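You operate a simulated robot arm through the tools that you are given. There is no shell and no other tool.

The job below is to be done with a simulated robot arm. You get a single attempt, and the scene is never put back.

JOB
Get machine nine ready to run again after its emergency stop.
Fine: pull the stop button out, clear the alarm, park the head and select auto; don't start it.

Only the result counts: the job must be done as asked and must still hold three seconds after the hand-in. Knocking over, shifting, dropping, spilling or breaking anything else fails it.

ROBOT AND FRAMES
A 6-joint arm with a two-finger gripper, fixed in place. Base frame: the origin is at the foot of the arm, x ahead of it, y to its left, z up. Units: mm, rad, N and s.
It reaches about 1298 mm from its shoulder. Its first joint turns from -2.601 to 2.601 rad. Payload 1.57 kg.
The TCP is the grasp point between the finger pads, 21 mm short of the fingertips. In the tool frame z runs along the fingers and y along their closing line. Largest opening 70 mm; the body of the gripper starts 50 mm behind the TCP.
Orientation is told as [roll, pitch, yaw] about the base's x, y, z axes, in that order, counted from this pose: with the fingers straight down and closing along the base's y, the tool's x points along the base's -x, its y along +y and its z along -z.

CONTROLS
- The arm moves only by the tool drive_tool. Its argument "commands" is a list of rows, each a list of 7 numbers: the finger opening in mm, from 0 to 70, then the shift along the tool's x, y, z in units of 400 mm (1.0 is 400 mm), then the turn, a rotation vector about the tool's x, y, z in units of 90 degrees (1.0 is 90 degrees). In form: [[fingers, dx, dy, dz, wx, wy, wz], ...]. A call has 1 to 20 rows; each row is the pose to reach, as a shift and turn from the pose commanded when the call began, along the tool's axes at that moment. A call with a number of a shift or a turn outside -1 to 1 is refused whole. A row lasts 0.2 s, in which the tool goes at most 50 mm and 0.15 rad; a call with a longer step from one row to the next is refused whole, and so is a gripper value outside its range. Where a pose cannot be reached the arm comes as near as it can. A force on the tool above 90 N (or 10 N above the force at the start of the call, whichever is more), or a blocked arm, ends the call early, and 0.2 s more pass. The fingers move at their own pace and stop on an object; they squeeze with about 23 N. The grip force told is the motor's: it shows also when the fingers shut on nothing. Time passes only in rows, and 0.2 s behind the last, so rows that repeat a pose let the fingers close. The reply holds the time, the measured pose of the TCP, the force on the tool along the base axes, the opening and the grip force, in the units named above and with some noise, with the torque about the TCP (base axes, N m) and any sound that the robot's microphone picked up.
- Cameras (640 x 400 px; columns grow to the right, rows downward): "scene" is fixed at [398.2, 650.9, 1455.6]; the picture's right is [0.49, 0.87, 0.00], its down [0.83, -0.47, -0.31] and it looks along [-0.27, 0.15, -0.95] (base axes); focal length 349 px, centre (320, 200). "wrist" rides on the gripper at [79, 4, -81] in the tool frame; the picture's right is [-0.05, 1.00, 0.00], its down [-0.67, -0.04, -0.74] and it looks along [-0.74, -0.04, 0.67] (tool axes); focal length 256 px, centre (320, 200). There is no depth. A picture from a camera that has moved, and an enlarged one, comes with that camera's place and axes in the base frame and with its lens.
- capture(camera): a new picture of that camera. It takes no simulated time.
- move_column(by): slides the trunk up (or, below 0, down) by that many mm; the arm rides with it, the base frame stays. It gives what a move gives, with no picture.
- zoom(camera, box): a new picture of the part [left, top, right, bottom] of that camera's present view, enlarged. It takes no simulated time.
- hand_in(): hands the job in; it is judged then, once.

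Places have to be worked out from the pictures, the camera data and where the tool is seen. Open the gripper and draw the arm clear of the work before you hand the job in, unless the task says otherwise.

The tools are called after ">>>" as a command line: name --pt "numbers of a row" for each row, then --argument value for the rest, lists and objects as JSON in quotes. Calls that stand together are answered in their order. drive_tool: Moves the arm, as the interface text tells. Its arguments: {"type":"object","properties":{"commands":{"type":"array","items":{"type":"array","items":{"type":"number"}}}},"required":["commands"]} The other tools are called the same way: move_column (by) slides the trunk up or down; capture (camera) takes a picture; zoom (camera, box) takes an enlarged picture of a part of a camera's view; hand_in () hands the job in.

At the start:

```text
clock: 0.0
eef_pos: [264.7, 621.2, 1214.5]
ee_rot: [-0.001, -0.001, -0.001]
contact_force: [0.2, 0.2, 0.3]
ft_torque: [0.01, 0.02, 0.0]
width: 69.9
grip_force: 0.0
trunk travel left (down, up): [-895.0, 75.0]
```

scene: 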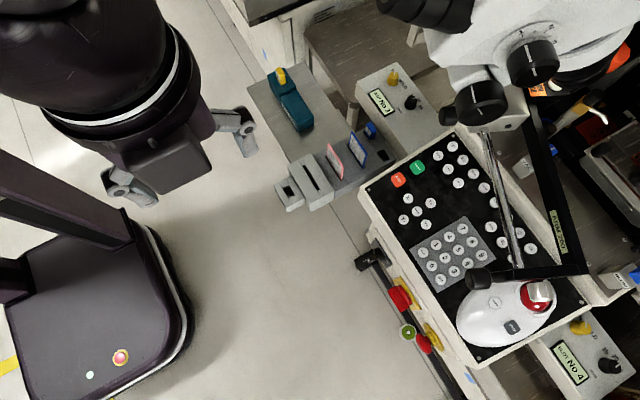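
wrist: 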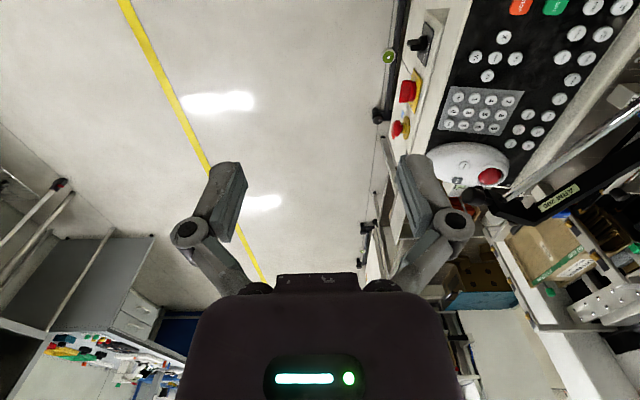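

I start by looking closely at the scene: there is a console with keypad, stop buttons on its front edge, and labels of several machines. I zoom in on the parts.

>>> zoom --camera "scene" --box '[350, 120, 510, 220]'

>>> zoom --camera "scene" --box '[350, 220, 510, 320]'

>>> zoom --camera "scene" --box '[480, 280, 640, 400]'

>>> zoom --camera "scene" --box '[240, 50, 440, 220]'

>>> zoom --camera "scene" --box '[340, 230, 480, 400]'

>>> zoom --camera "scene" --box '[480, 0, 640, 120]'

>>> zoom --camera "scene" --box '[480, 120, 640, 300]'

>>> zoom --camera "scene" --box '[0, 280, 200, 400]'

```text
4.00 times, centred on (430, 170) of scene
camera zoom: at [398.2, 650.9, 1455.6], right [0.49, 0.87, 0.0], down [0.83, -0.47, -0.31], along [-0.27, 0.15, -0.95], focal length 1394 px, centre (-120, 320)
```

zoom: 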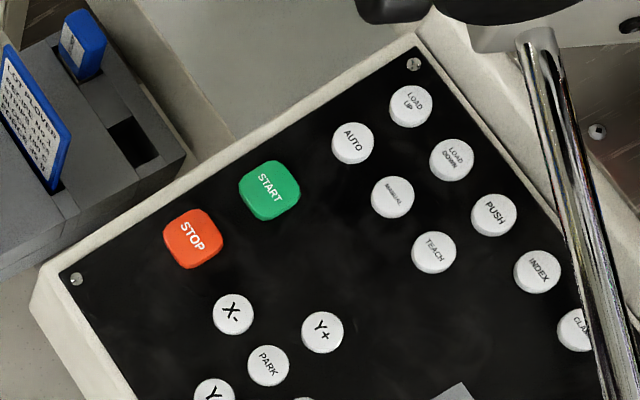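

```text
4.00 times, centred on (430, 270) of scene
camera zoom: at [398.2, 650.9, 1455.6], right [0.49, 0.87, 0.0], down [0.83, -0.47, -0.31], along [-0.27, 0.15, -0.95], focal length 1394 px, centre (-120, -80)
```

zoom: 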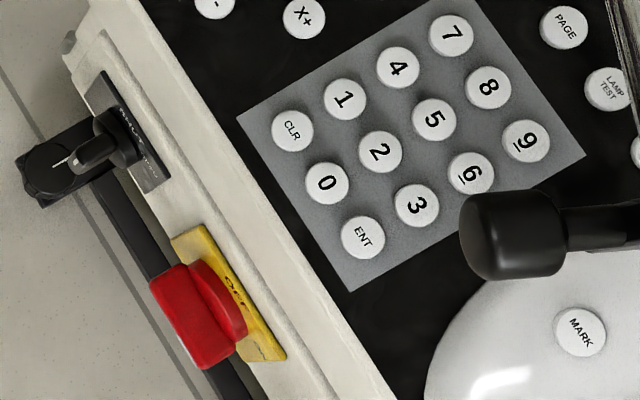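

```text
3.33 times, centred on (560, 340) of scene
camera zoom: at [398.2, 650.9, 1455.6], right [0.49, 0.87, 0.0], down [0.83, -0.47, -0.31], along [-0.27, 0.15, -0.95], focal length 1162 px, centre (-480, -267)
```

zoom: 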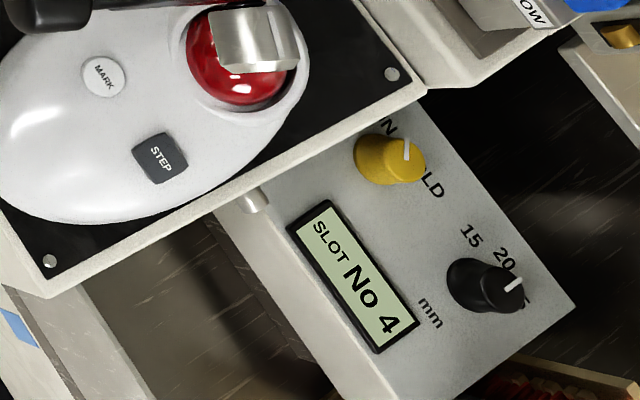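

```text
2.35 times, centred on (340, 135) of scene
camera zoom: at [398.2, 650.9, 1455.6], right [0.49, 0.87, 0.0], down [0.83, -0.47, -0.31], along [-0.27, 0.15, -0.95], focal length 820 px, centre (273, 353)
```

zoom: 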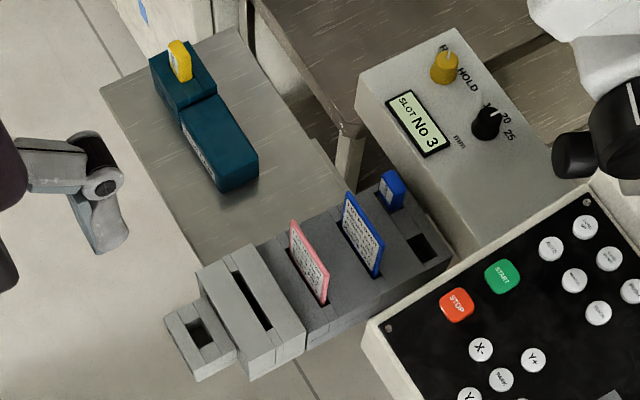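

```text
2.35 times, centred on (410, 315) of scene
camera zoom: at [398.2, 650.9, 1455.6], right [0.49, 0.87, 0.0], down [0.83, -0.47, -0.31], along [-0.27, 0.15, -0.95], focal length 820 px, centre (108, -71)
```

zoom: 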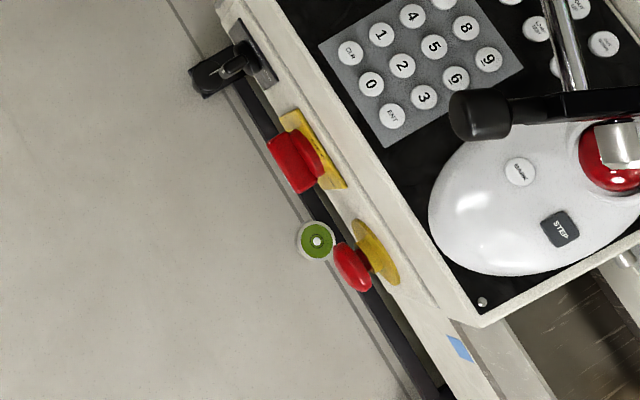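

```text
3.33 times, centred on (560, 60) of scene
camera zoom: at [398.2, 650.9, 1455.6], right [0.49, 0.87, 0.0], down [0.83, -0.47, -0.31], along [-0.27, 0.15, -0.95], focal length 1162 px, centre (-480, 667)
```

zoom: 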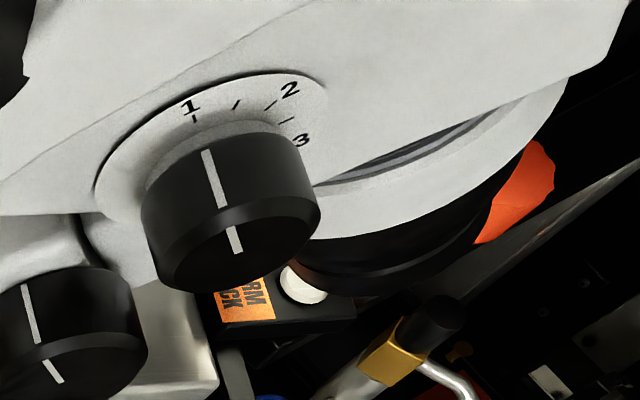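

```text
2.22 times, centred on (560, 210) of scene
camera zoom: at [398.2, 650.9, 1455.6], right [0.49, 0.87, 0.0], down [0.83, -0.47, -0.31], along [-0.27, 0.15, -0.95], focal length 775 px, centre (-213, 178)
```

zoom: 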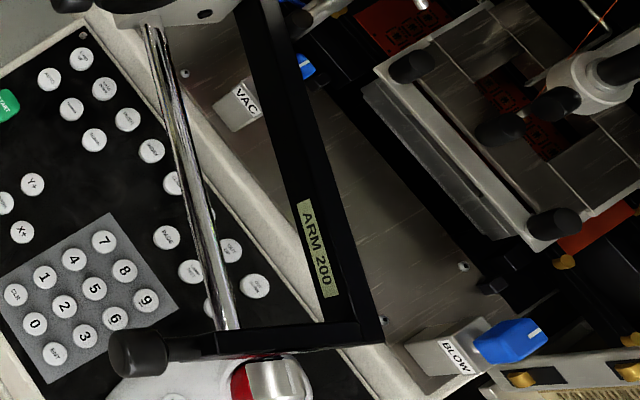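

```text
3.20 times, centred on (100, 340) of scene
camera zoom: at [398.2, 650.9, 1455.6], right [0.49, 0.87, 0.0], down [0.83, -0.47, -0.31], along [-0.27, 0.15, -0.95], focal length 1116 px, centre (1024, -248)
```

zoom: 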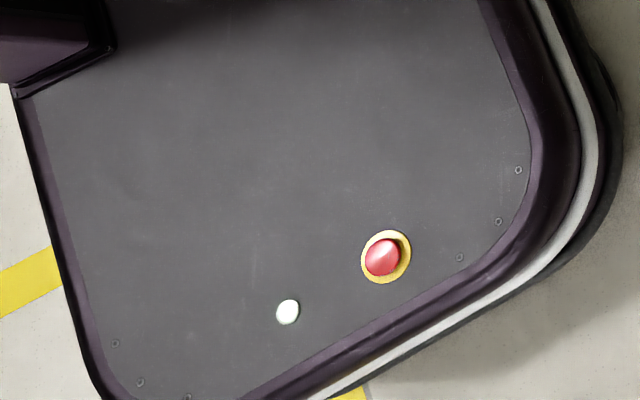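

The console has START/STOP, AUTO, PARK, CLR, a red mushroom and a red rotary main switch on its front edge. I look for more labels in the wrist view ("No 9", alarm displays).

>>> zoom --camera "wrist" --box '[360, 0, 480, 160]'

>>> zoom --camera "wrist" --box '[420, 0, 640, 140]'

>>> zoom --camera "wrist" --box '[440, 130, 640, 280]'

>>> zoom --camera "wrist" --box '[420, 240, 640, 400]'

>>> zoom --camera "wrist" --box '[0, 160, 240, 400]'

>>> zoom --camera "scene" --box '[520, 40, 640, 200]'

>>> zoom --camera "scene" --box '[440, 120, 580, 260]'

>>> zoom --camera "scene" --box '[380, 260, 460, 360]'

```text
2.50 times, centred on (420, 80) of wrist
camera zoom: at [184.9, 626.4, 1294.7], right [0.05, 1.0, 0.0], down [0.67, -0.04, 0.74], along [0.74, -0.04, -0.67], focal length 640 px, centre (70, 500)
```

zoom: 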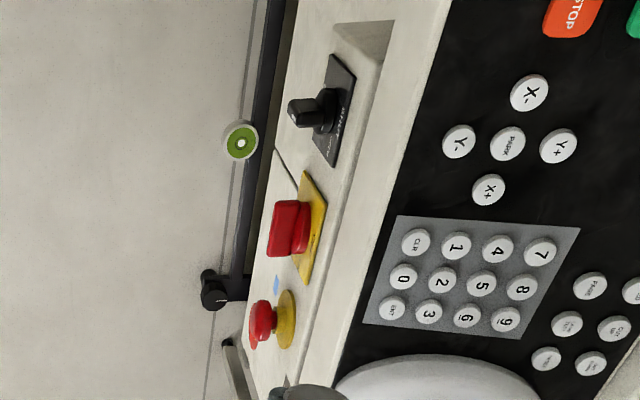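

```text
2.86 times, centred on (530, 70) of wrist
camera zoom: at [184.9, 626.4, 1294.7], right [0.05, 1.0, 0.0], down [0.67, -0.04, 0.74], along [0.74, -0.04, -0.67], focal length 731 px, centre (-280, 571)
```

zoom: 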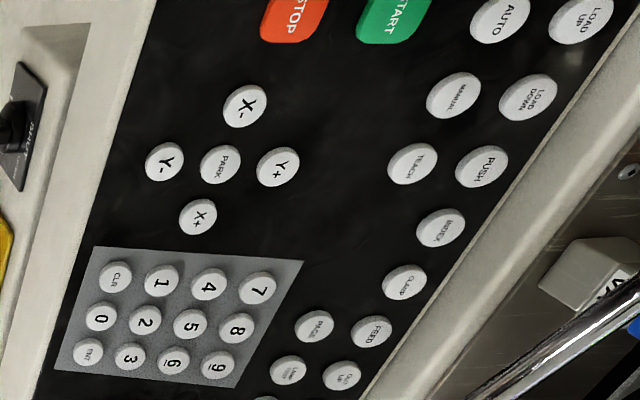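

```text
2.67 times, centred on (540, 205) of wrist
camera zoom: at [184.9, 626.4, 1294.7], right [0.05, 1.0, 0.0], down [0.67, -0.04, 0.74], along [0.74, -0.04, -0.67], focal length 683 px, centre (-267, 187)
```

zoom: 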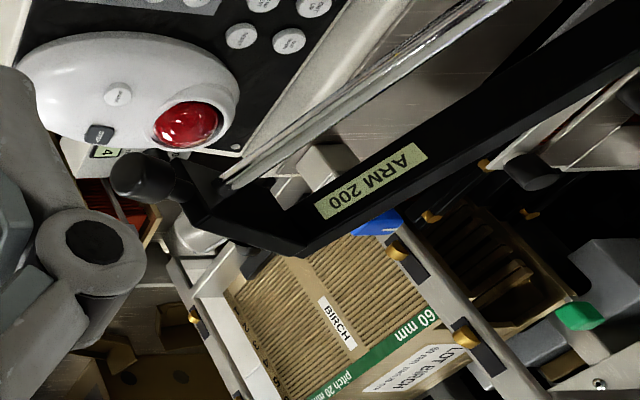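

```text
2.50 times, centred on (530, 320) of wrist
camera zoom: at [184.9, 626.4, 1294.7], right [0.05, 1.0, 0.0], down [0.67, -0.04, 0.74], along [0.74, -0.04, -0.67], focal length 640 px, centre (-205, -100)
```

zoom: 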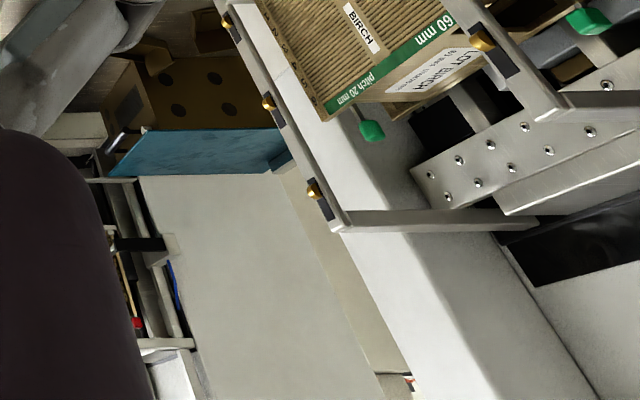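

```text
1.67 times, centred on (120, 280) of wrist
camera zoom: at [184.9, 626.4, 1294.7], right [0.05, 1.0, 0.0], down [0.67, -0.04, 0.74], along [0.74, -0.04, -0.67], focal length 427 px, centre (653, 67)
```

zoom: 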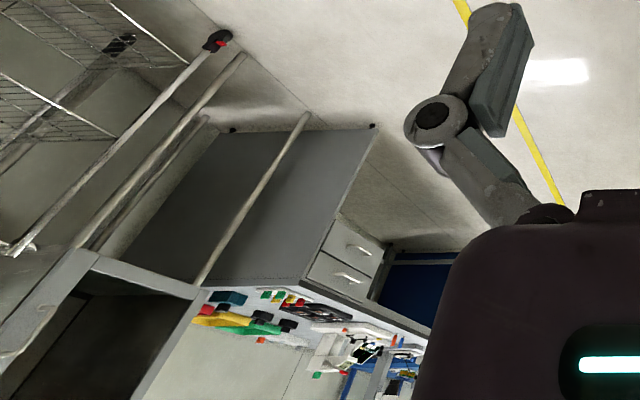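

```text
2.50 times, centred on (580, 120) of scene
camera zoom: at [398.2, 650.9, 1455.6], right [0.49, 0.87, 0.0], down [0.83, -0.47, -0.31], along [-0.27, 0.15, -0.95], focal length 872 px, centre (-330, 400)
```

zoom: 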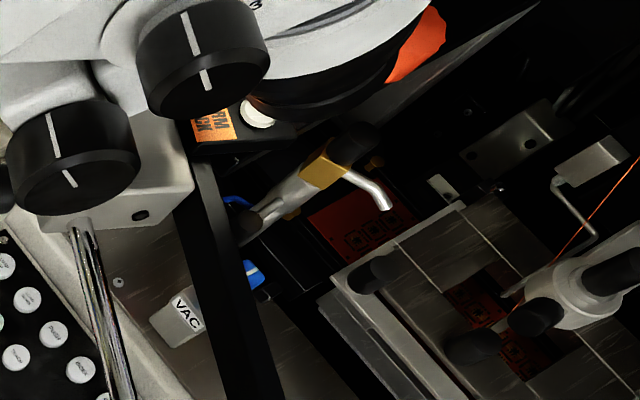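

```text
2.86 times, centred on (510, 190) of scene
camera zoom: at [398.2, 650.9, 1455.6], right [0.49, 0.87, 0.0], down [0.83, -0.47, -0.31], along [-0.27, 0.15, -0.95], focal length 996 px, centre (-223, 229)
```

zoom: 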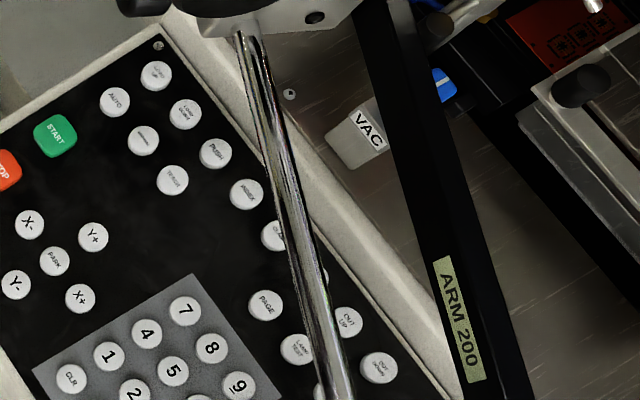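

```text
4.00 times, centred on (420, 310) of scene
camera zoom: at [398.2, 650.9, 1455.6], right [0.49, 0.87, 0.0], down [0.83, -0.47, -0.31], along [-0.27, 0.15, -0.95], focal length 1394 px, centre (-80, -240)
```

zoom: 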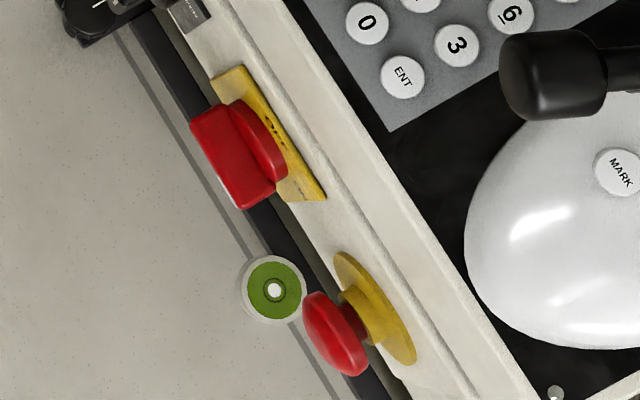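

The wrist and scene rays put the keypad near (398, 870, 888) and the red mushroom near (542, 794, 740), both facing the aisle (−y). I zoom on the cards, the small orange label and other marks to identify machine nine.

>>> zoom --camera "scene" --box '[320, 125, 384, 185]'

>>> zoom --camera "scene" --box '[520, 70, 568, 100]'

>>> zoom --camera "scene" --box '[500, 270, 564, 320]'

>>> zoom --camera "scene" --box '[350, 235, 414, 275]'

>>> zoom --camera "scene" --box '[270, 60, 334, 130]'

>>> zoom --camera "scene" --box '[600, 250, 640, 300]'

>>> zoom --camera "scene" --box '[220, 0, 420, 110]'

>>> zoom --camera "scene" --box '[440, 0, 560, 130]'

```text
6.67 times, centred on (352, 155) of scene
camera zoom: at [398.2, 650.9, 1455.6], right [0.49, 0.87, 0.0], down [0.83, -0.47, -0.31], along [-0.27, 0.15, -0.95], focal length 2324 px, centre (107, 500)
```

zoom: 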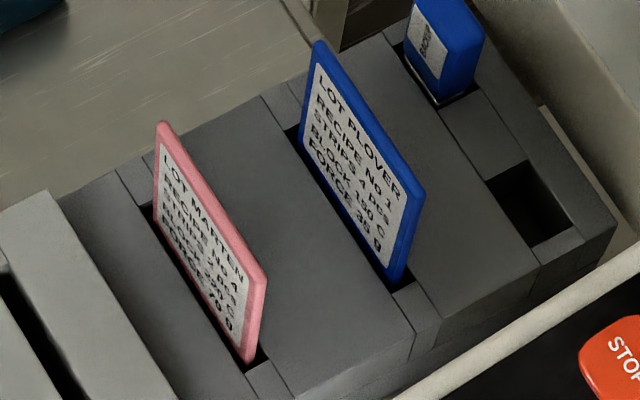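

```text
13.33 times, centred on (544, 85) of scene
camera zoom: at [398.2, 650.9, 1455.6], right [0.49, 0.87, 0.0], down [0.83, -0.47, -0.31], along [-0.27, 0.15, -0.95], focal length 4648 px, centre (-2667, 1733)
```

zoom: 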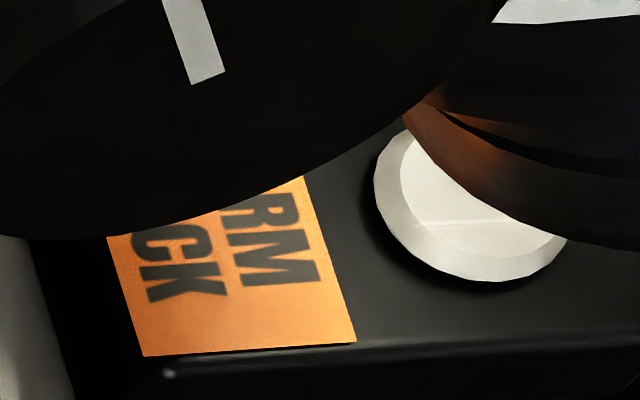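

```text
8.00 times, centred on (532, 295) of scene
camera zoom: at [398.2, 650.9, 1455.6], right [0.49, 0.87, 0.0], down [0.83, -0.47, -0.31], along [-0.27, 0.15, -0.95], focal length 2789 px, centre (-1376, -560)
```

zoom: 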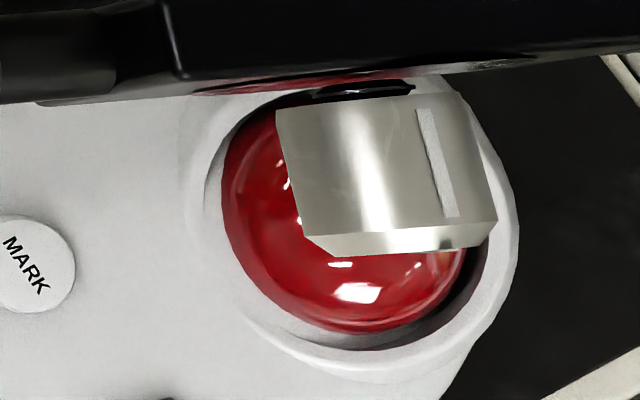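

```text
10.00 times, centred on (382, 255) of scene
camera zoom: at [398.2, 650.9, 1455.6], right [0.49, 0.87, 0.0], down [0.83, -0.47, -0.31], along [-0.27, 0.15, -0.95], focal length 3486 px, centre (-300, -350)
```

zoom: 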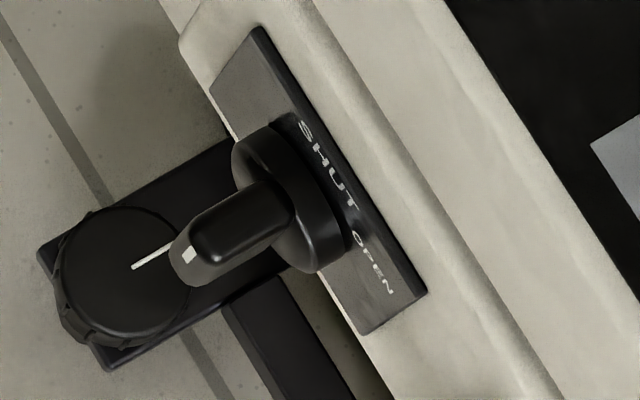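

```text
5.71 times, centred on (302, 95) of scene
camera zoom: at [398.2, 650.9, 1455.6], right [0.49, 0.87, 0.0], down [0.83, -0.47, -0.31], along [-0.27, 0.15, -0.95], focal length 1992 px, centre (423, 800)
```

zoom: 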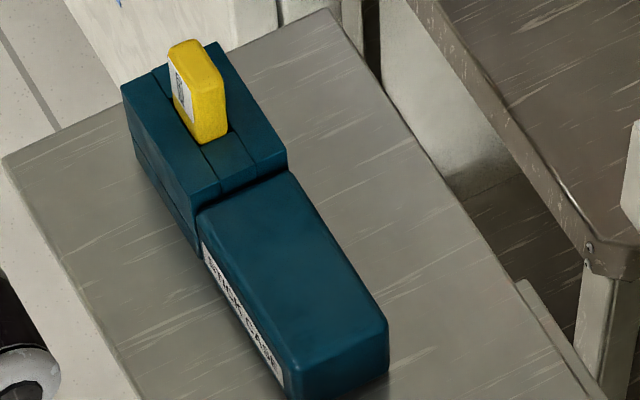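

```text
8.00 times, centred on (620, 275) of scene
camera zoom: at [398.2, 650.9, 1455.6], right [0.49, 0.87, 0.0], down [0.83, -0.47, -0.31], along [-0.27, 0.15, -0.95], focal length 2789 px, centre (-2080, -400)
```

zoom: 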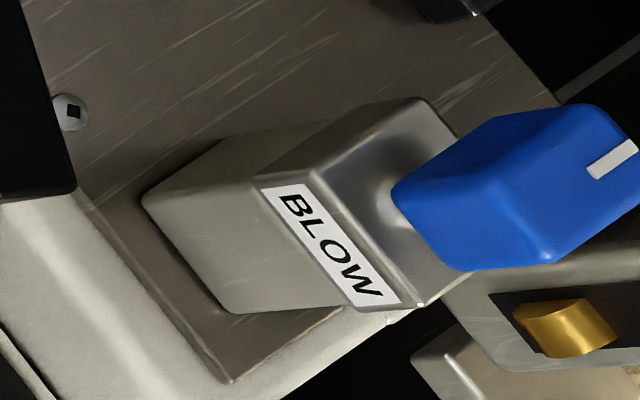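

```text
3.20 times, centred on (320, 55) of scene
camera zoom: at [398.2, 650.9, 1455.6], right [0.49, 0.87, 0.0], down [0.83, -0.47, -0.31], along [-0.27, 0.15, -0.95], focal length 1116 px, centre (320, 664)
```

zoom: 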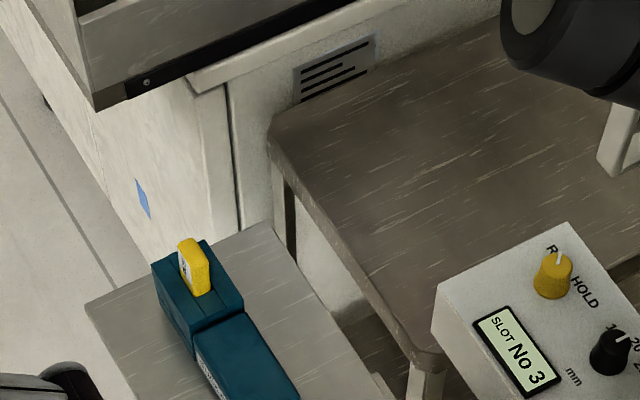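

```text
3.08 times, centred on (500, 65) of scene
camera zoom: at [398.2, 650.9, 1455.6], right [0.49, 0.87, 0.0], down [0.83, -0.47, -0.31], along [-0.27, 0.15, -0.95], focal length 1073 px, centre (-234, 615)
```

zoom: 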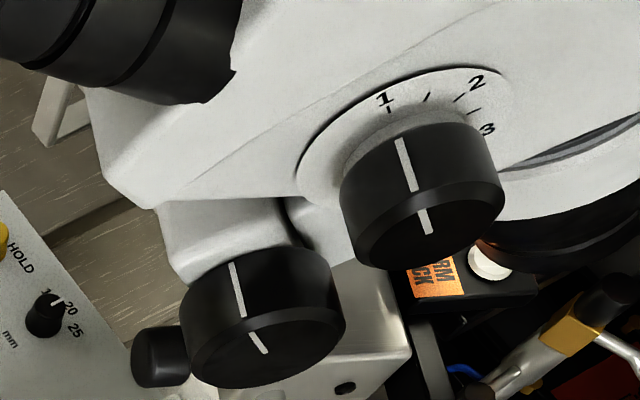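

No "nine" visible yet, and one label ("…RM …CK") sits half hidden under the microscope. I swing the wrist camera round to look at the front of the console (+y) from further back.

>>> drive_tool --pt "70 -0.028 -0.035 0 0 0 -0.0833" --pt "70 -0.056 -0.07 0 0 0 -0.1667" --pt "70 -0.084 -0.105 0 0 0 -0.25" --pt "70 -0.112 -0.14 0 0 0 -0.3333" --pt "70 -0.14 -0.175 0 0 0 -0.4167" --pt "70 -0.168 -0.21 0 0 0 -0.5" --pt "70 -0.196 -0.245 0 0 0 -0.5833" --pt "70 -0.224 -0.28 0 0 0 -0.6667" --pt "70 -0.252 -0.315 0 0 0 -0.75" --pt "70 -0.28 -0.35 0 0 0 -0.8333" --pt "70 -0.308 -0.385 0 0 0 -0.9167" --pt "70 -0.337 -0.425 0 0 0 -1.0"

>>> capture --camera "wrist"

>>> capture --camera "scene"

```text
clock: 2.6
eef_pos: [398.7, 450.5, 1213.0]
ee_rot: [-0.001, 0.001, 1.572]
contact_force: [-0.6, -0.5, 0.0]
ft_torque: [0.05, 0.02, -0.01]
width: 70.1
grip_force: 0.1
trunk travel left (down, up): [-895.0, 75.0]
```

```text
taken
camera wrist: at [394.3, 372.5, 1294.8], right [-1.0, 0.05, 0.0], down [0.03, 0.67, 0.74], along [0.04, 0.74, -0.67], focal length 256 px, centre (320, 200)
```

wrist: 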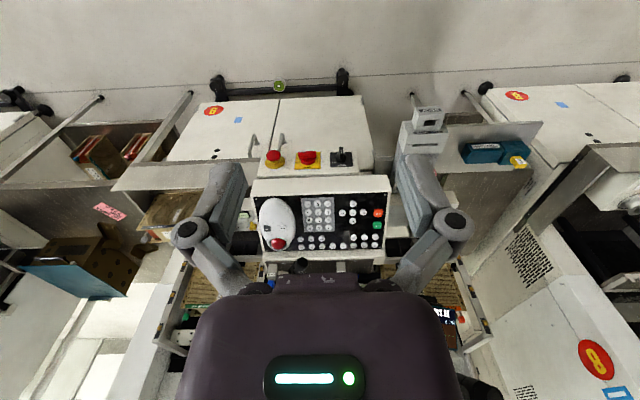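

```text
taken
```

scene: 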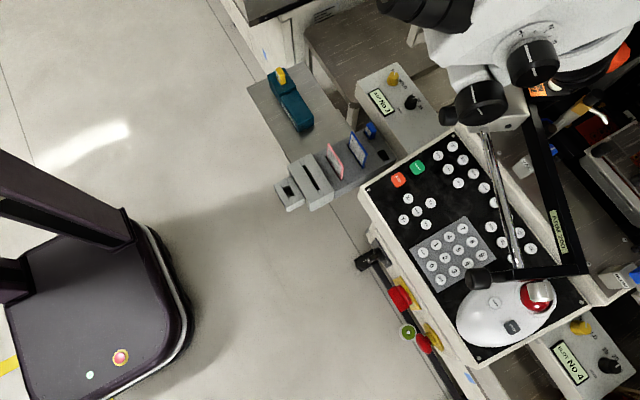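

Now numbered red discs appear on machine cabinets. I zoom in on them and on the front panel.

>>> zoom --camera "wrist" --box '[160, 80, 260, 160]'

>>> zoom --camera "wrist" --box '[480, 70, 580, 130]'

>>> zoom --camera "wrist" --box '[520, 310, 640, 400]'

>>> zoom --camera "wrist" --box '[240, 130, 400, 260]'

>>> zoom --camera "wrist" --box '[400, 80, 640, 240]'

>>> zoom --camera "wrist" --box '[0, 80, 200, 240]'

>>> zoom --camera "wrist" --box '[430, 220, 640, 400]'

>>> zoom --camera "wrist" --box '[0, 220, 250, 400]'

```text
5.00 times, centred on (210, 120) of wrist
camera zoom: at [394.3, 372.5, 1294.8], right [-1.0, 0.05, 0.0], down [0.03, 0.67, 0.74], along [0.04, 0.74, -0.67], focal length 1280 px, centre (870, 600)
```

zoom: 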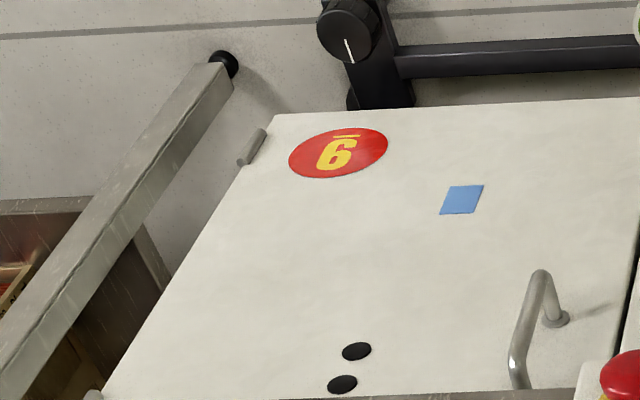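

```text
6.40 times, centred on (530, 100) of wrist
camera zoom: at [394.3, 372.5, 1294.8], right [-1.0, 0.05, 0.0], down [0.03, 0.67, 0.74], along [0.04, 0.74, -0.67], focal length 1638 px, centre (-1024, 840)
```

zoom: 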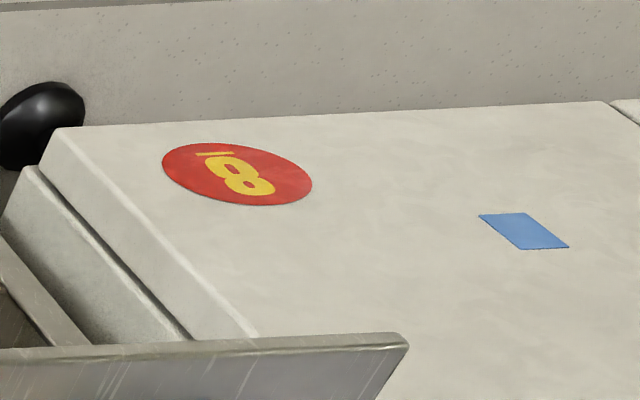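

```text
4.44 times, centred on (580, 355) of wrist
camera zoom: at [394.3, 372.5, 1294.8], right [-1.0, 0.05, 0.0], down [0.03, 0.67, 0.74], along [0.04, 0.74, -0.67], focal length 1138 px, centre (-836, -489)
```

zoom: 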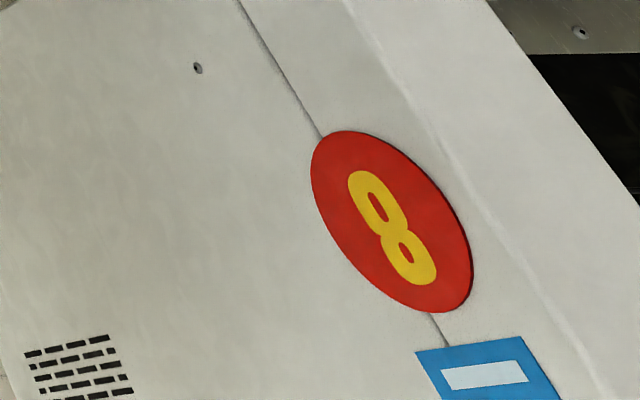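

```text
3.08 times, centred on (320, 195) of wrist
camera zoom: at [394.3, 372.5, 1294.8], right [-1.0, 0.05, 0.0], down [0.03, 0.67, 0.74], along [0.04, 0.74, -0.67], focal length 788 px, centre (320, 215)
```

zoom: 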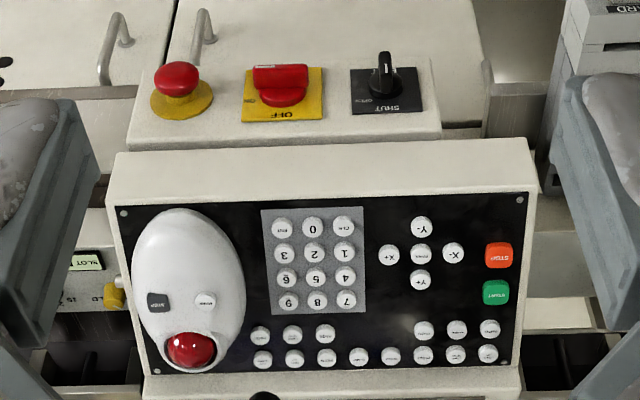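

```text
2.50 times, centred on (520, 160) of wrist
camera zoom: at [394.3, 372.5, 1294.8], right [-1.0, 0.05, 0.0], down [0.03, 0.67, 0.74], along [0.04, 0.74, -0.67], focal length 640 px, centre (-180, 300)
```

zoom: 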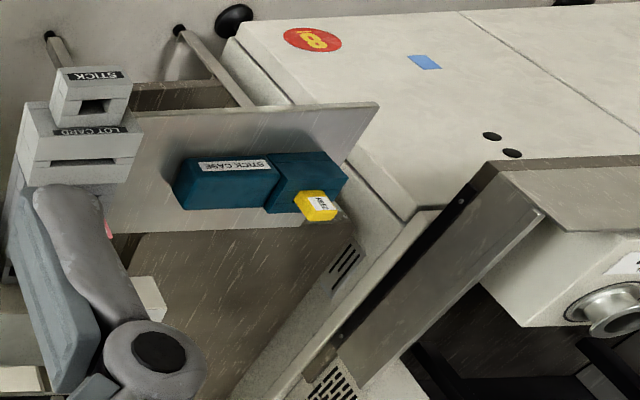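

```text
2.50 times, centred on (100, 160) of wrist
camera zoom: at [394.3, 372.5, 1294.8], right [-1.0, 0.05, 0.0], down [0.03, 0.67, 0.74], along [0.04, 0.74, -0.67], focal length 640 px, centre (870, 300)
```

zoom: 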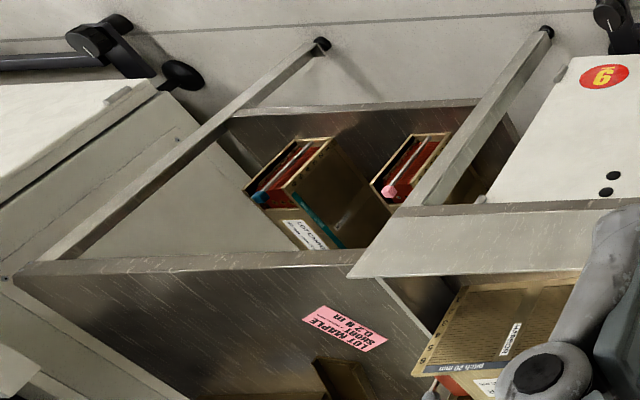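

```text
2.22 times, centred on (535, 310) of wrist
camera zoom: at [394.3, 372.5, 1294.8], right [-1.0, 0.05, 0.0], down [0.03, 0.67, 0.74], along [0.04, 0.74, -0.67], focal length 569 px, centre (-158, -44)
```

zoom: 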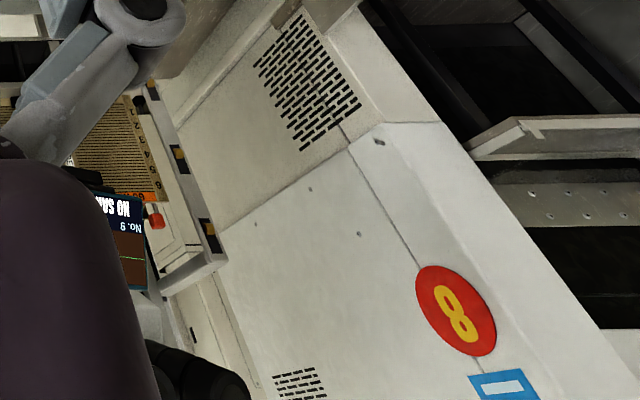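

```text
2.22 times, centred on (125, 310) of wrist
camera zoom: at [394.3, 372.5, 1294.8], right [-1.0, 0.05, 0.0], down [0.03, 0.67, 0.74], along [0.04, 0.74, -0.67], focal length 569 px, centre (753, -44)
```

zoom: 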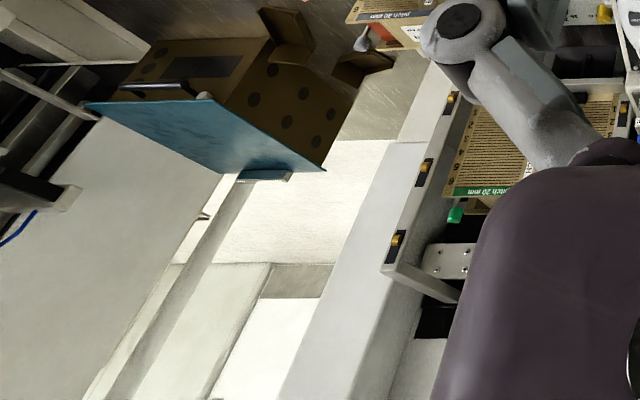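

The disc on the middle cabinet shows 6/9 with a bar; turned upright (the picture is upside down) it is an underlined 9, and a screen behind reads "No. 9". I tilt the camera up to read that screen and the orange label.

>>> drive_tool --pt "70 0 0 0 0 -0.08 0" --pt "70 0 0 0 0 -0.16 0" --pt "70 0 0 0 0 -0.24 0" --pt "70 0 0 0 0 -0.32 0" --pt "70 0 0 0 0 -0.4 0"

>>> capture --camera "wrist"

```text
clock: 3.8
eef_pos: [399.6, 451.0, 1249.2]
ee_rot: [-0.001, -0.631, 1.571]
contact_force: [-0.4, -0.8, -0.8]
ft_torque: [0.01, 0.03, 0.02]
width: 69.8
grip_force: 0.1
out of reach, approached as far as the arm can: row 2, 3, 4, 5
trunk travel left (down, up): [-895.0, 75.0]
```

```text
taken
camera wrist: at [394.2, 340.2, 1268.3], right [-1.0, 0.04, 0.03], down [0.04, 0.1, 0.99], along [0.04, 0.99, -0.1], focal length 256 px, centre (320, 200)
```

wrist: 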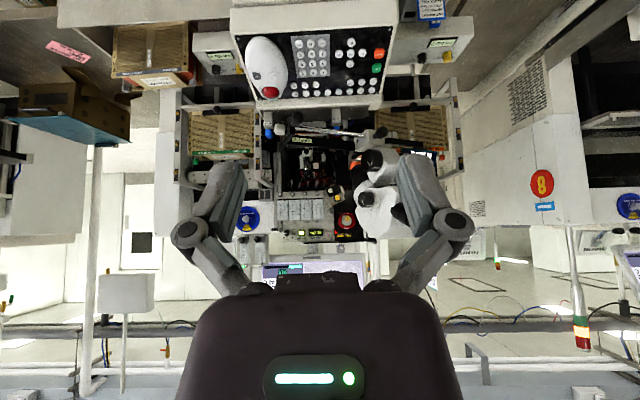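

The whole of machine nine is in view now, upside down. I zoom on its screen, signal tower and the area under the microscope.

>>> zoom --camera "wrist" --box '[250, 90, 410, 190]'

>>> zoom --camera "wrist" --box '[230, 190, 420, 300]'

>>> zoom --camera "wrist" --box '[230, 20, 400, 110]'

>>> zoom --camera "wrist" --box '[380, 100, 480, 180]'

>>> zoom --camera "wrist" --box '[520, 160, 640, 360]'

>>> zoom --camera "wrist" --box '[160, 0, 260, 100]'

>>> zoom --camera "wrist" --box '[380, 0, 500, 100]'

```text
4.00 times, centred on (330, 140) of wrist
camera zoom: at [394.2, 340.2, 1268.3], right [-1.0, 0.04, 0.03], down [0.04, 0.1, 0.99], along [0.04, 0.99, -0.1], focal length 1024 px, centre (280, 440)
```

zoom: 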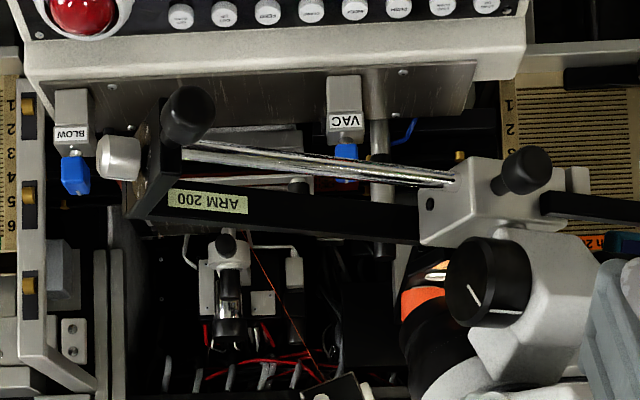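

```text
3.37 times, centred on (325, 245) of wrist
camera zoom: at [394.2, 340.2, 1268.3], right [-1.0, 0.04, 0.03], down [0.04, 0.1, 0.99], along [0.04, 0.99, -0.1], focal length 862 px, centre (303, 48)
```

zoom: 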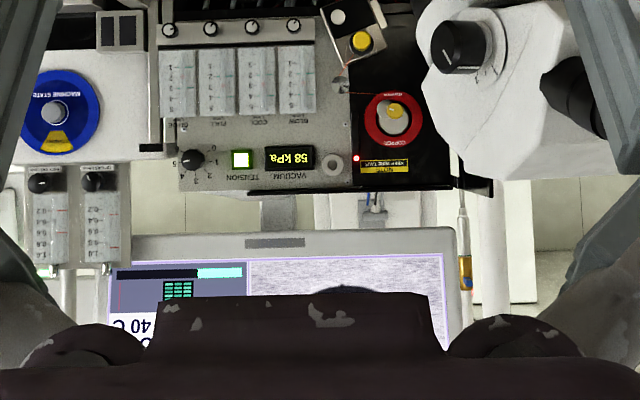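

```text
3.76 times, centred on (315, 65) of wrist
camera zoom: at [394.2, 340.2, 1268.3], right [-1.0, 0.04, 0.03], down [0.04, 0.1, 0.99], along [0.04, 0.99, -0.1], focal length 964 px, centre (339, 708)
```

zoom: 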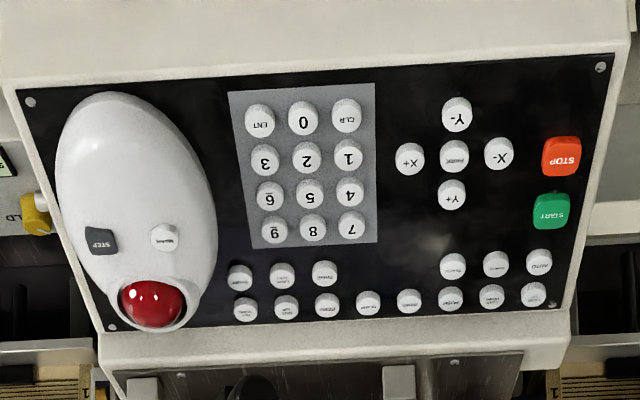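

```text
5.00 times, centred on (430, 140) of wrist
camera zoom: at [394.2, 340.2, 1268.3], right [-1.0, 0.04, 0.03], down [0.04, 0.1, 0.99], along [0.04, 0.99, -0.1], focal length 1280 px, centre (-230, 500)
```

zoom: 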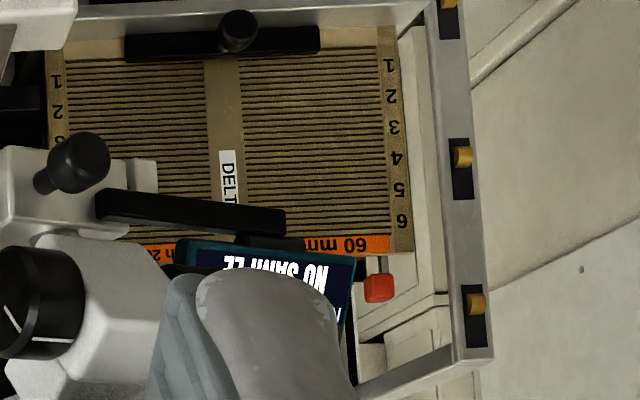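

```text
2.00 times, centred on (580, 260) of wrist
camera zoom: at [394.2, 340.2, 1268.3], right [-1.0, 0.04, 0.03], down [0.04, 0.1, 0.99], along [0.04, 0.99, -0.1], focal length 512 px, centre (-200, 80)
```

zoom: 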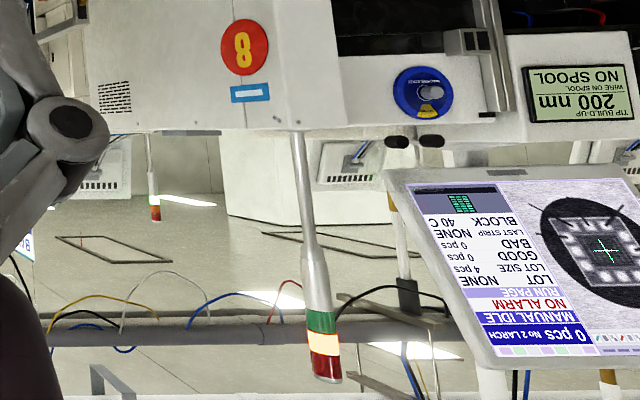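

```text
4.00 times, centred on (210, 50) of wrist
camera zoom: at [394.2, 340.2, 1268.3], right [-1.0, 0.04, 0.03], down [0.04, 0.1, 0.99], along [0.04, 0.99, -0.1], focal length 1024 px, centre (760, 800)
```

zoom: 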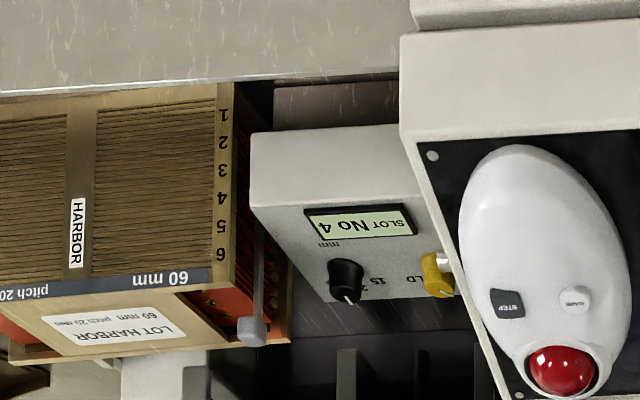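

```text
4.00 times, centred on (440, 50) of wrist
camera zoom: at [394.2, 340.2, 1268.3], right [-1.0, 0.04, 0.03], down [0.04, 0.1, 0.99], along [0.04, 0.99, -0.1], focal length 1024 px, centre (-160, 800)
```

zoom: 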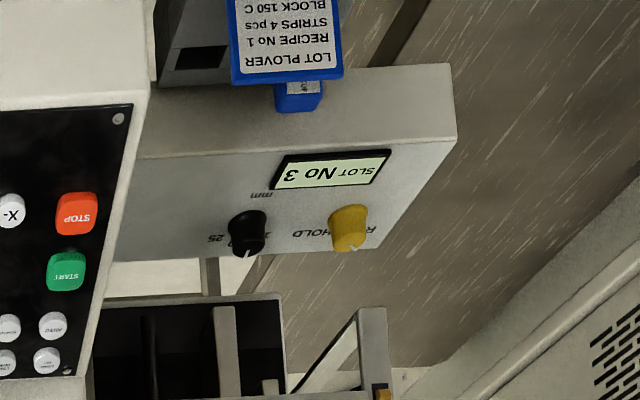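

The scene shows neighbouring machine 8's screen ("MANUAL IDLE / NO ALARM"); machine nine's own screen is hidden behind my gripper. I yaw the camera so that it appears beside the gripper.

>>> drive_tool --pt "70 -0.03 0 -0.0154 0.045 0 0.0616" --pt "70 -0.06 0 -0.0308 0.09 0 0.1232" --pt "70 -0.09 0 -0.0462 0.135 0 0.1848" --pt "70 -0.12 0 -0.0616 0.18 0 0.2464" --pt "70 -0.149 0 -0.077 0.225 0 0.308"

>>> capture --camera "wrist"

```text
clock: 5.0
eef_pos: [404.9, 489.1, 1249.7]
ee_rot: [-0.003, -0.631, 0.973]
contact_force: [0.5, 0.3, 0.2]
ft_torque: [0.04, -0.01, 0.0]
width: 70.1
grip_force: 0.1
out of reach, approached as far as the arm can: row 1, 2, 3, 4, 5
trunk travel left (down, up): [-895.0, 75.0]
```

```text
taken
camera wrist: at [338.2, 401.1, 1268.1], right [-0.8, 0.6, 0.03], down [0.08, 0.06, 0.99], along [0.59, 0.8, -0.1], focal length 256 px, centre (320, 200)
```

wrist: 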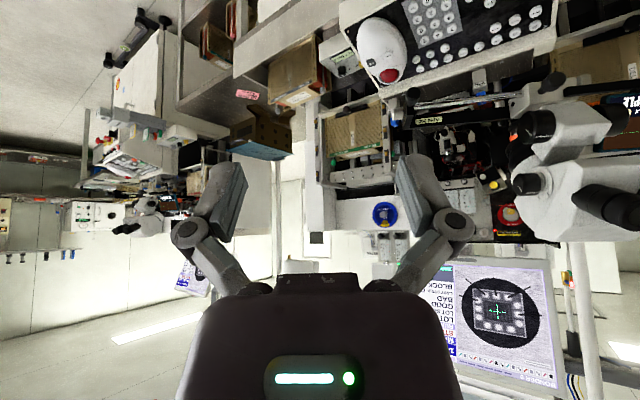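

Machine nine's screen is partly visible at lower right. I zoom in before turning a bit further.

>>> zoom --camera "wrist" --box '[430, 250, 600, 400]'

>>> zoom --camera "wrist" --box '[480, 60, 640, 260]'

>>> zoom --camera "wrist" --box '[360, 60, 560, 200]'

```text
2.67 times, centred on (515, 325) of wrist
camera zoom: at [338.2, 401.1, 1268.1], right [-0.8, 0.6, 0.03], down [0.08, 0.06, 0.99], along [0.59, 0.8, -0.1], focal length 683 px, centre (-200, -133)
```

zoom: 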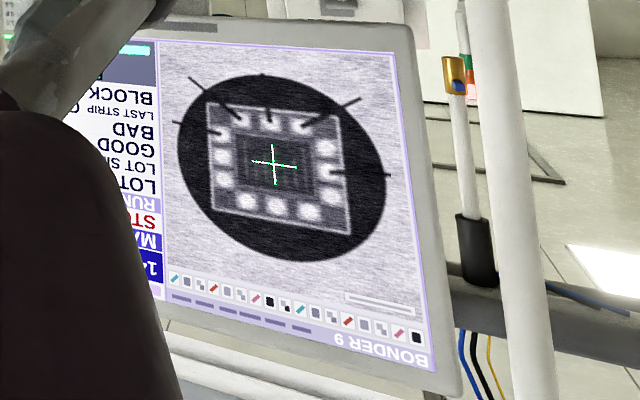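

```text
2.00 times, centred on (560, 160) of wrist
camera zoom: at [338.2, 401.1, 1268.1], right [-0.8, 0.6, 0.03], down [0.08, 0.06, 0.99], along [0.59, 0.8, -0.1], focal length 512 px, centre (-160, 280)
```

zoom: 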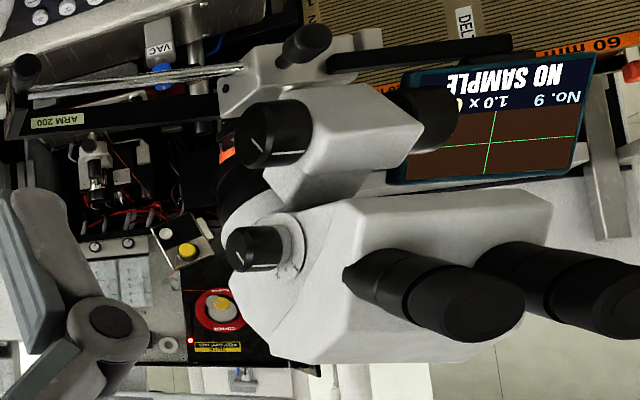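

```text
2.86 times, centred on (460, 130) of wrist
camera zoom: at [338.2, 401.1, 1268.1], right [-0.8, 0.6, 0.03], down [0.08, 0.06, 0.99], along [0.59, 0.8, -0.1], focal length 731 px, centre (-80, 400)
```

zoom: 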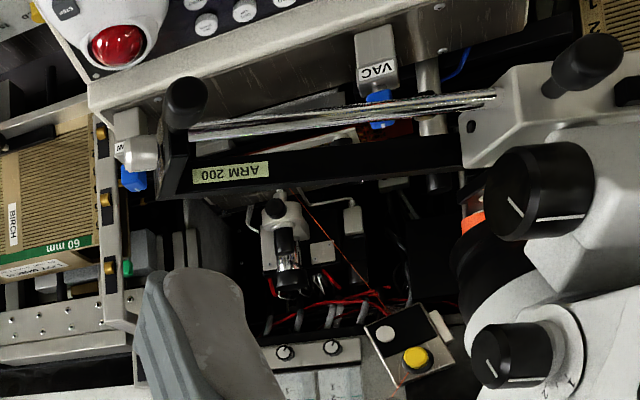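

The screen is titled "BONDER 9" with a red "STO…" line. I turn a bit more to read the entire status column.

>>> drive_tool --pt "70 0 0 0 0.05 0 0.0685" --pt "70 0 0 0 0.1 0 0.137" --pt "70 0 0 0 0.15 0 0.2055"

>>> zoom --camera "wrist" --box '[460, 220, 640, 400]'

>>> capture --camera "wrist"

```text
clock: 5.8
eef_pos: [406.3, 491.0, 1249.3]
ee_rot: [-0.004, -0.632, 0.572]
contact_force: [0.8, 0.1, 0.1]
ft_torque: [-0.01, -0.02, 0.04]
width: 69.9
grip_force: 0.1
trunk travel left (down, up): [-895.0, 75.0]
```

```text
2.22 times, centred on (550, 310) of wrist
camera zoom: at [308.9, 435.1, 1268.1], right [-0.5, 0.86, 0.03], down [0.1, 0.03, 0.99], along [0.86, 0.5, -0.1], focal length 569 px, centre (-191, -44)
```

zoom: 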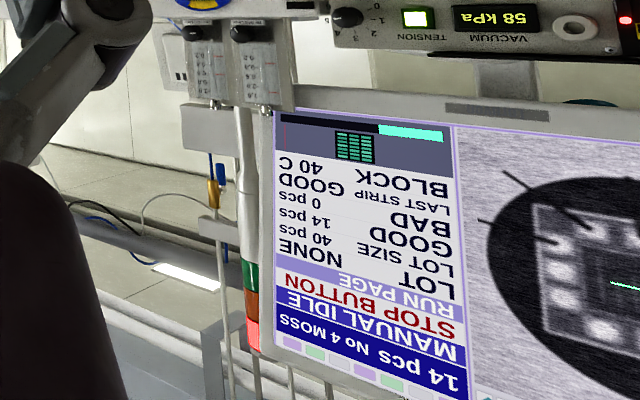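

```text
taken
camera wrist: at [308.9, 435.1, 1268.1], right [-0.5, 0.86, 0.03], down [0.1, 0.03, 0.99], along [0.86, 0.5, -0.1], focal length 256 px, centre (320, 200)
```

wrist: 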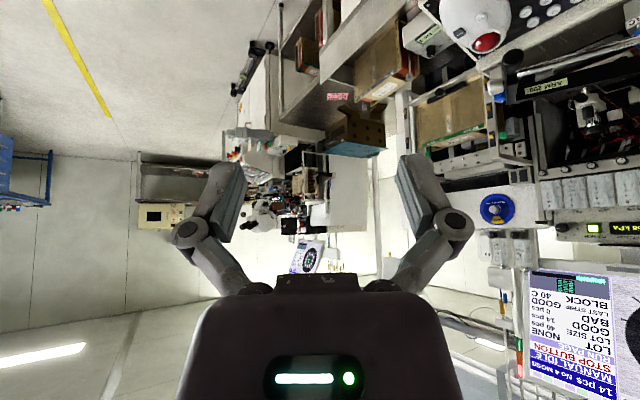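

The status reads "14 pcs No 4 MOSS / MANUAL IDLE / STOP BUTTON / RUN PAGE", so machine nine is in its stop-button alarm and its mode is manual; this display gives me feedback. I now go down in front of the red mushroom (est. (542, 794, 743)) and turn back to face the machine.

>>> drive_tool --pt "70 0.0266 -0.0045 0.1157 -0.047 0 -0.0641" --pt "70 0.0533 -0.0091 0.2315 -0.0939 0 -0.1283" --pt "70 0.0799 -0.0136 0.3472 -0.1409 0 -0.1924" --pt "70 0.1065 -0.0182 0.4629 -0.1879 0 -0.2566" --pt "70 0.1331 -0.0227 0.5786 -0.2348 0 -0.3207" --pt "70 0.1598 -0.0272 0.6944 -0.2818 0 -0.3848" --pt "70 0.1864 -0.0318 0.8101 -0.3287 0 -0.449" --pt "70 0.213 -0.0363 0.9258 -0.3757 0 -0.5131"

>>> capture --camera "wrist"

>>> capture --camera "scene"

```text
clock: 7.6
eef_pos: [542.3, 570.9, 1250.0]
ee_rot: [0.003, -0.628, 1.571]
contact_force: [-0.1, 0.7, 0.3]
ft_torque: [0.01, 0.0, 0.03]
width: 70.1
grip_force: 0.1
out of reach, approached as far as the arm can: row 1, 2, 3, 4, 5, 6, 7, 8
trunk travel left (down, up): [-895.0, 75.0]
```

```text
taken
camera wrist: at [538.8, 460.5, 1267.8], right [-1.0, 0.04, 0.03], down [0.04, 0.1, 0.99], along [0.04, 0.99, -0.1], focal length 256 px, centre (320, 200)
```

wrist: 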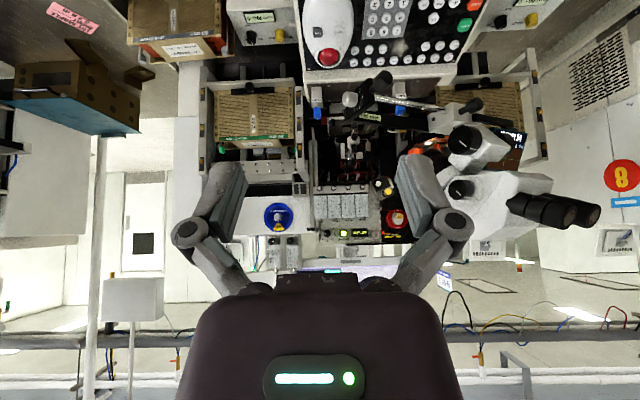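

```text
taken
```

scene: 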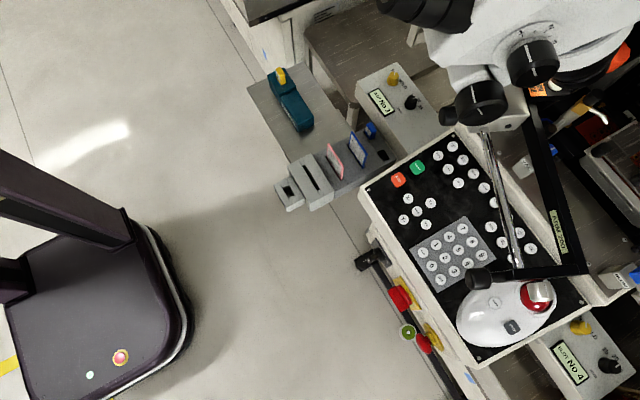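

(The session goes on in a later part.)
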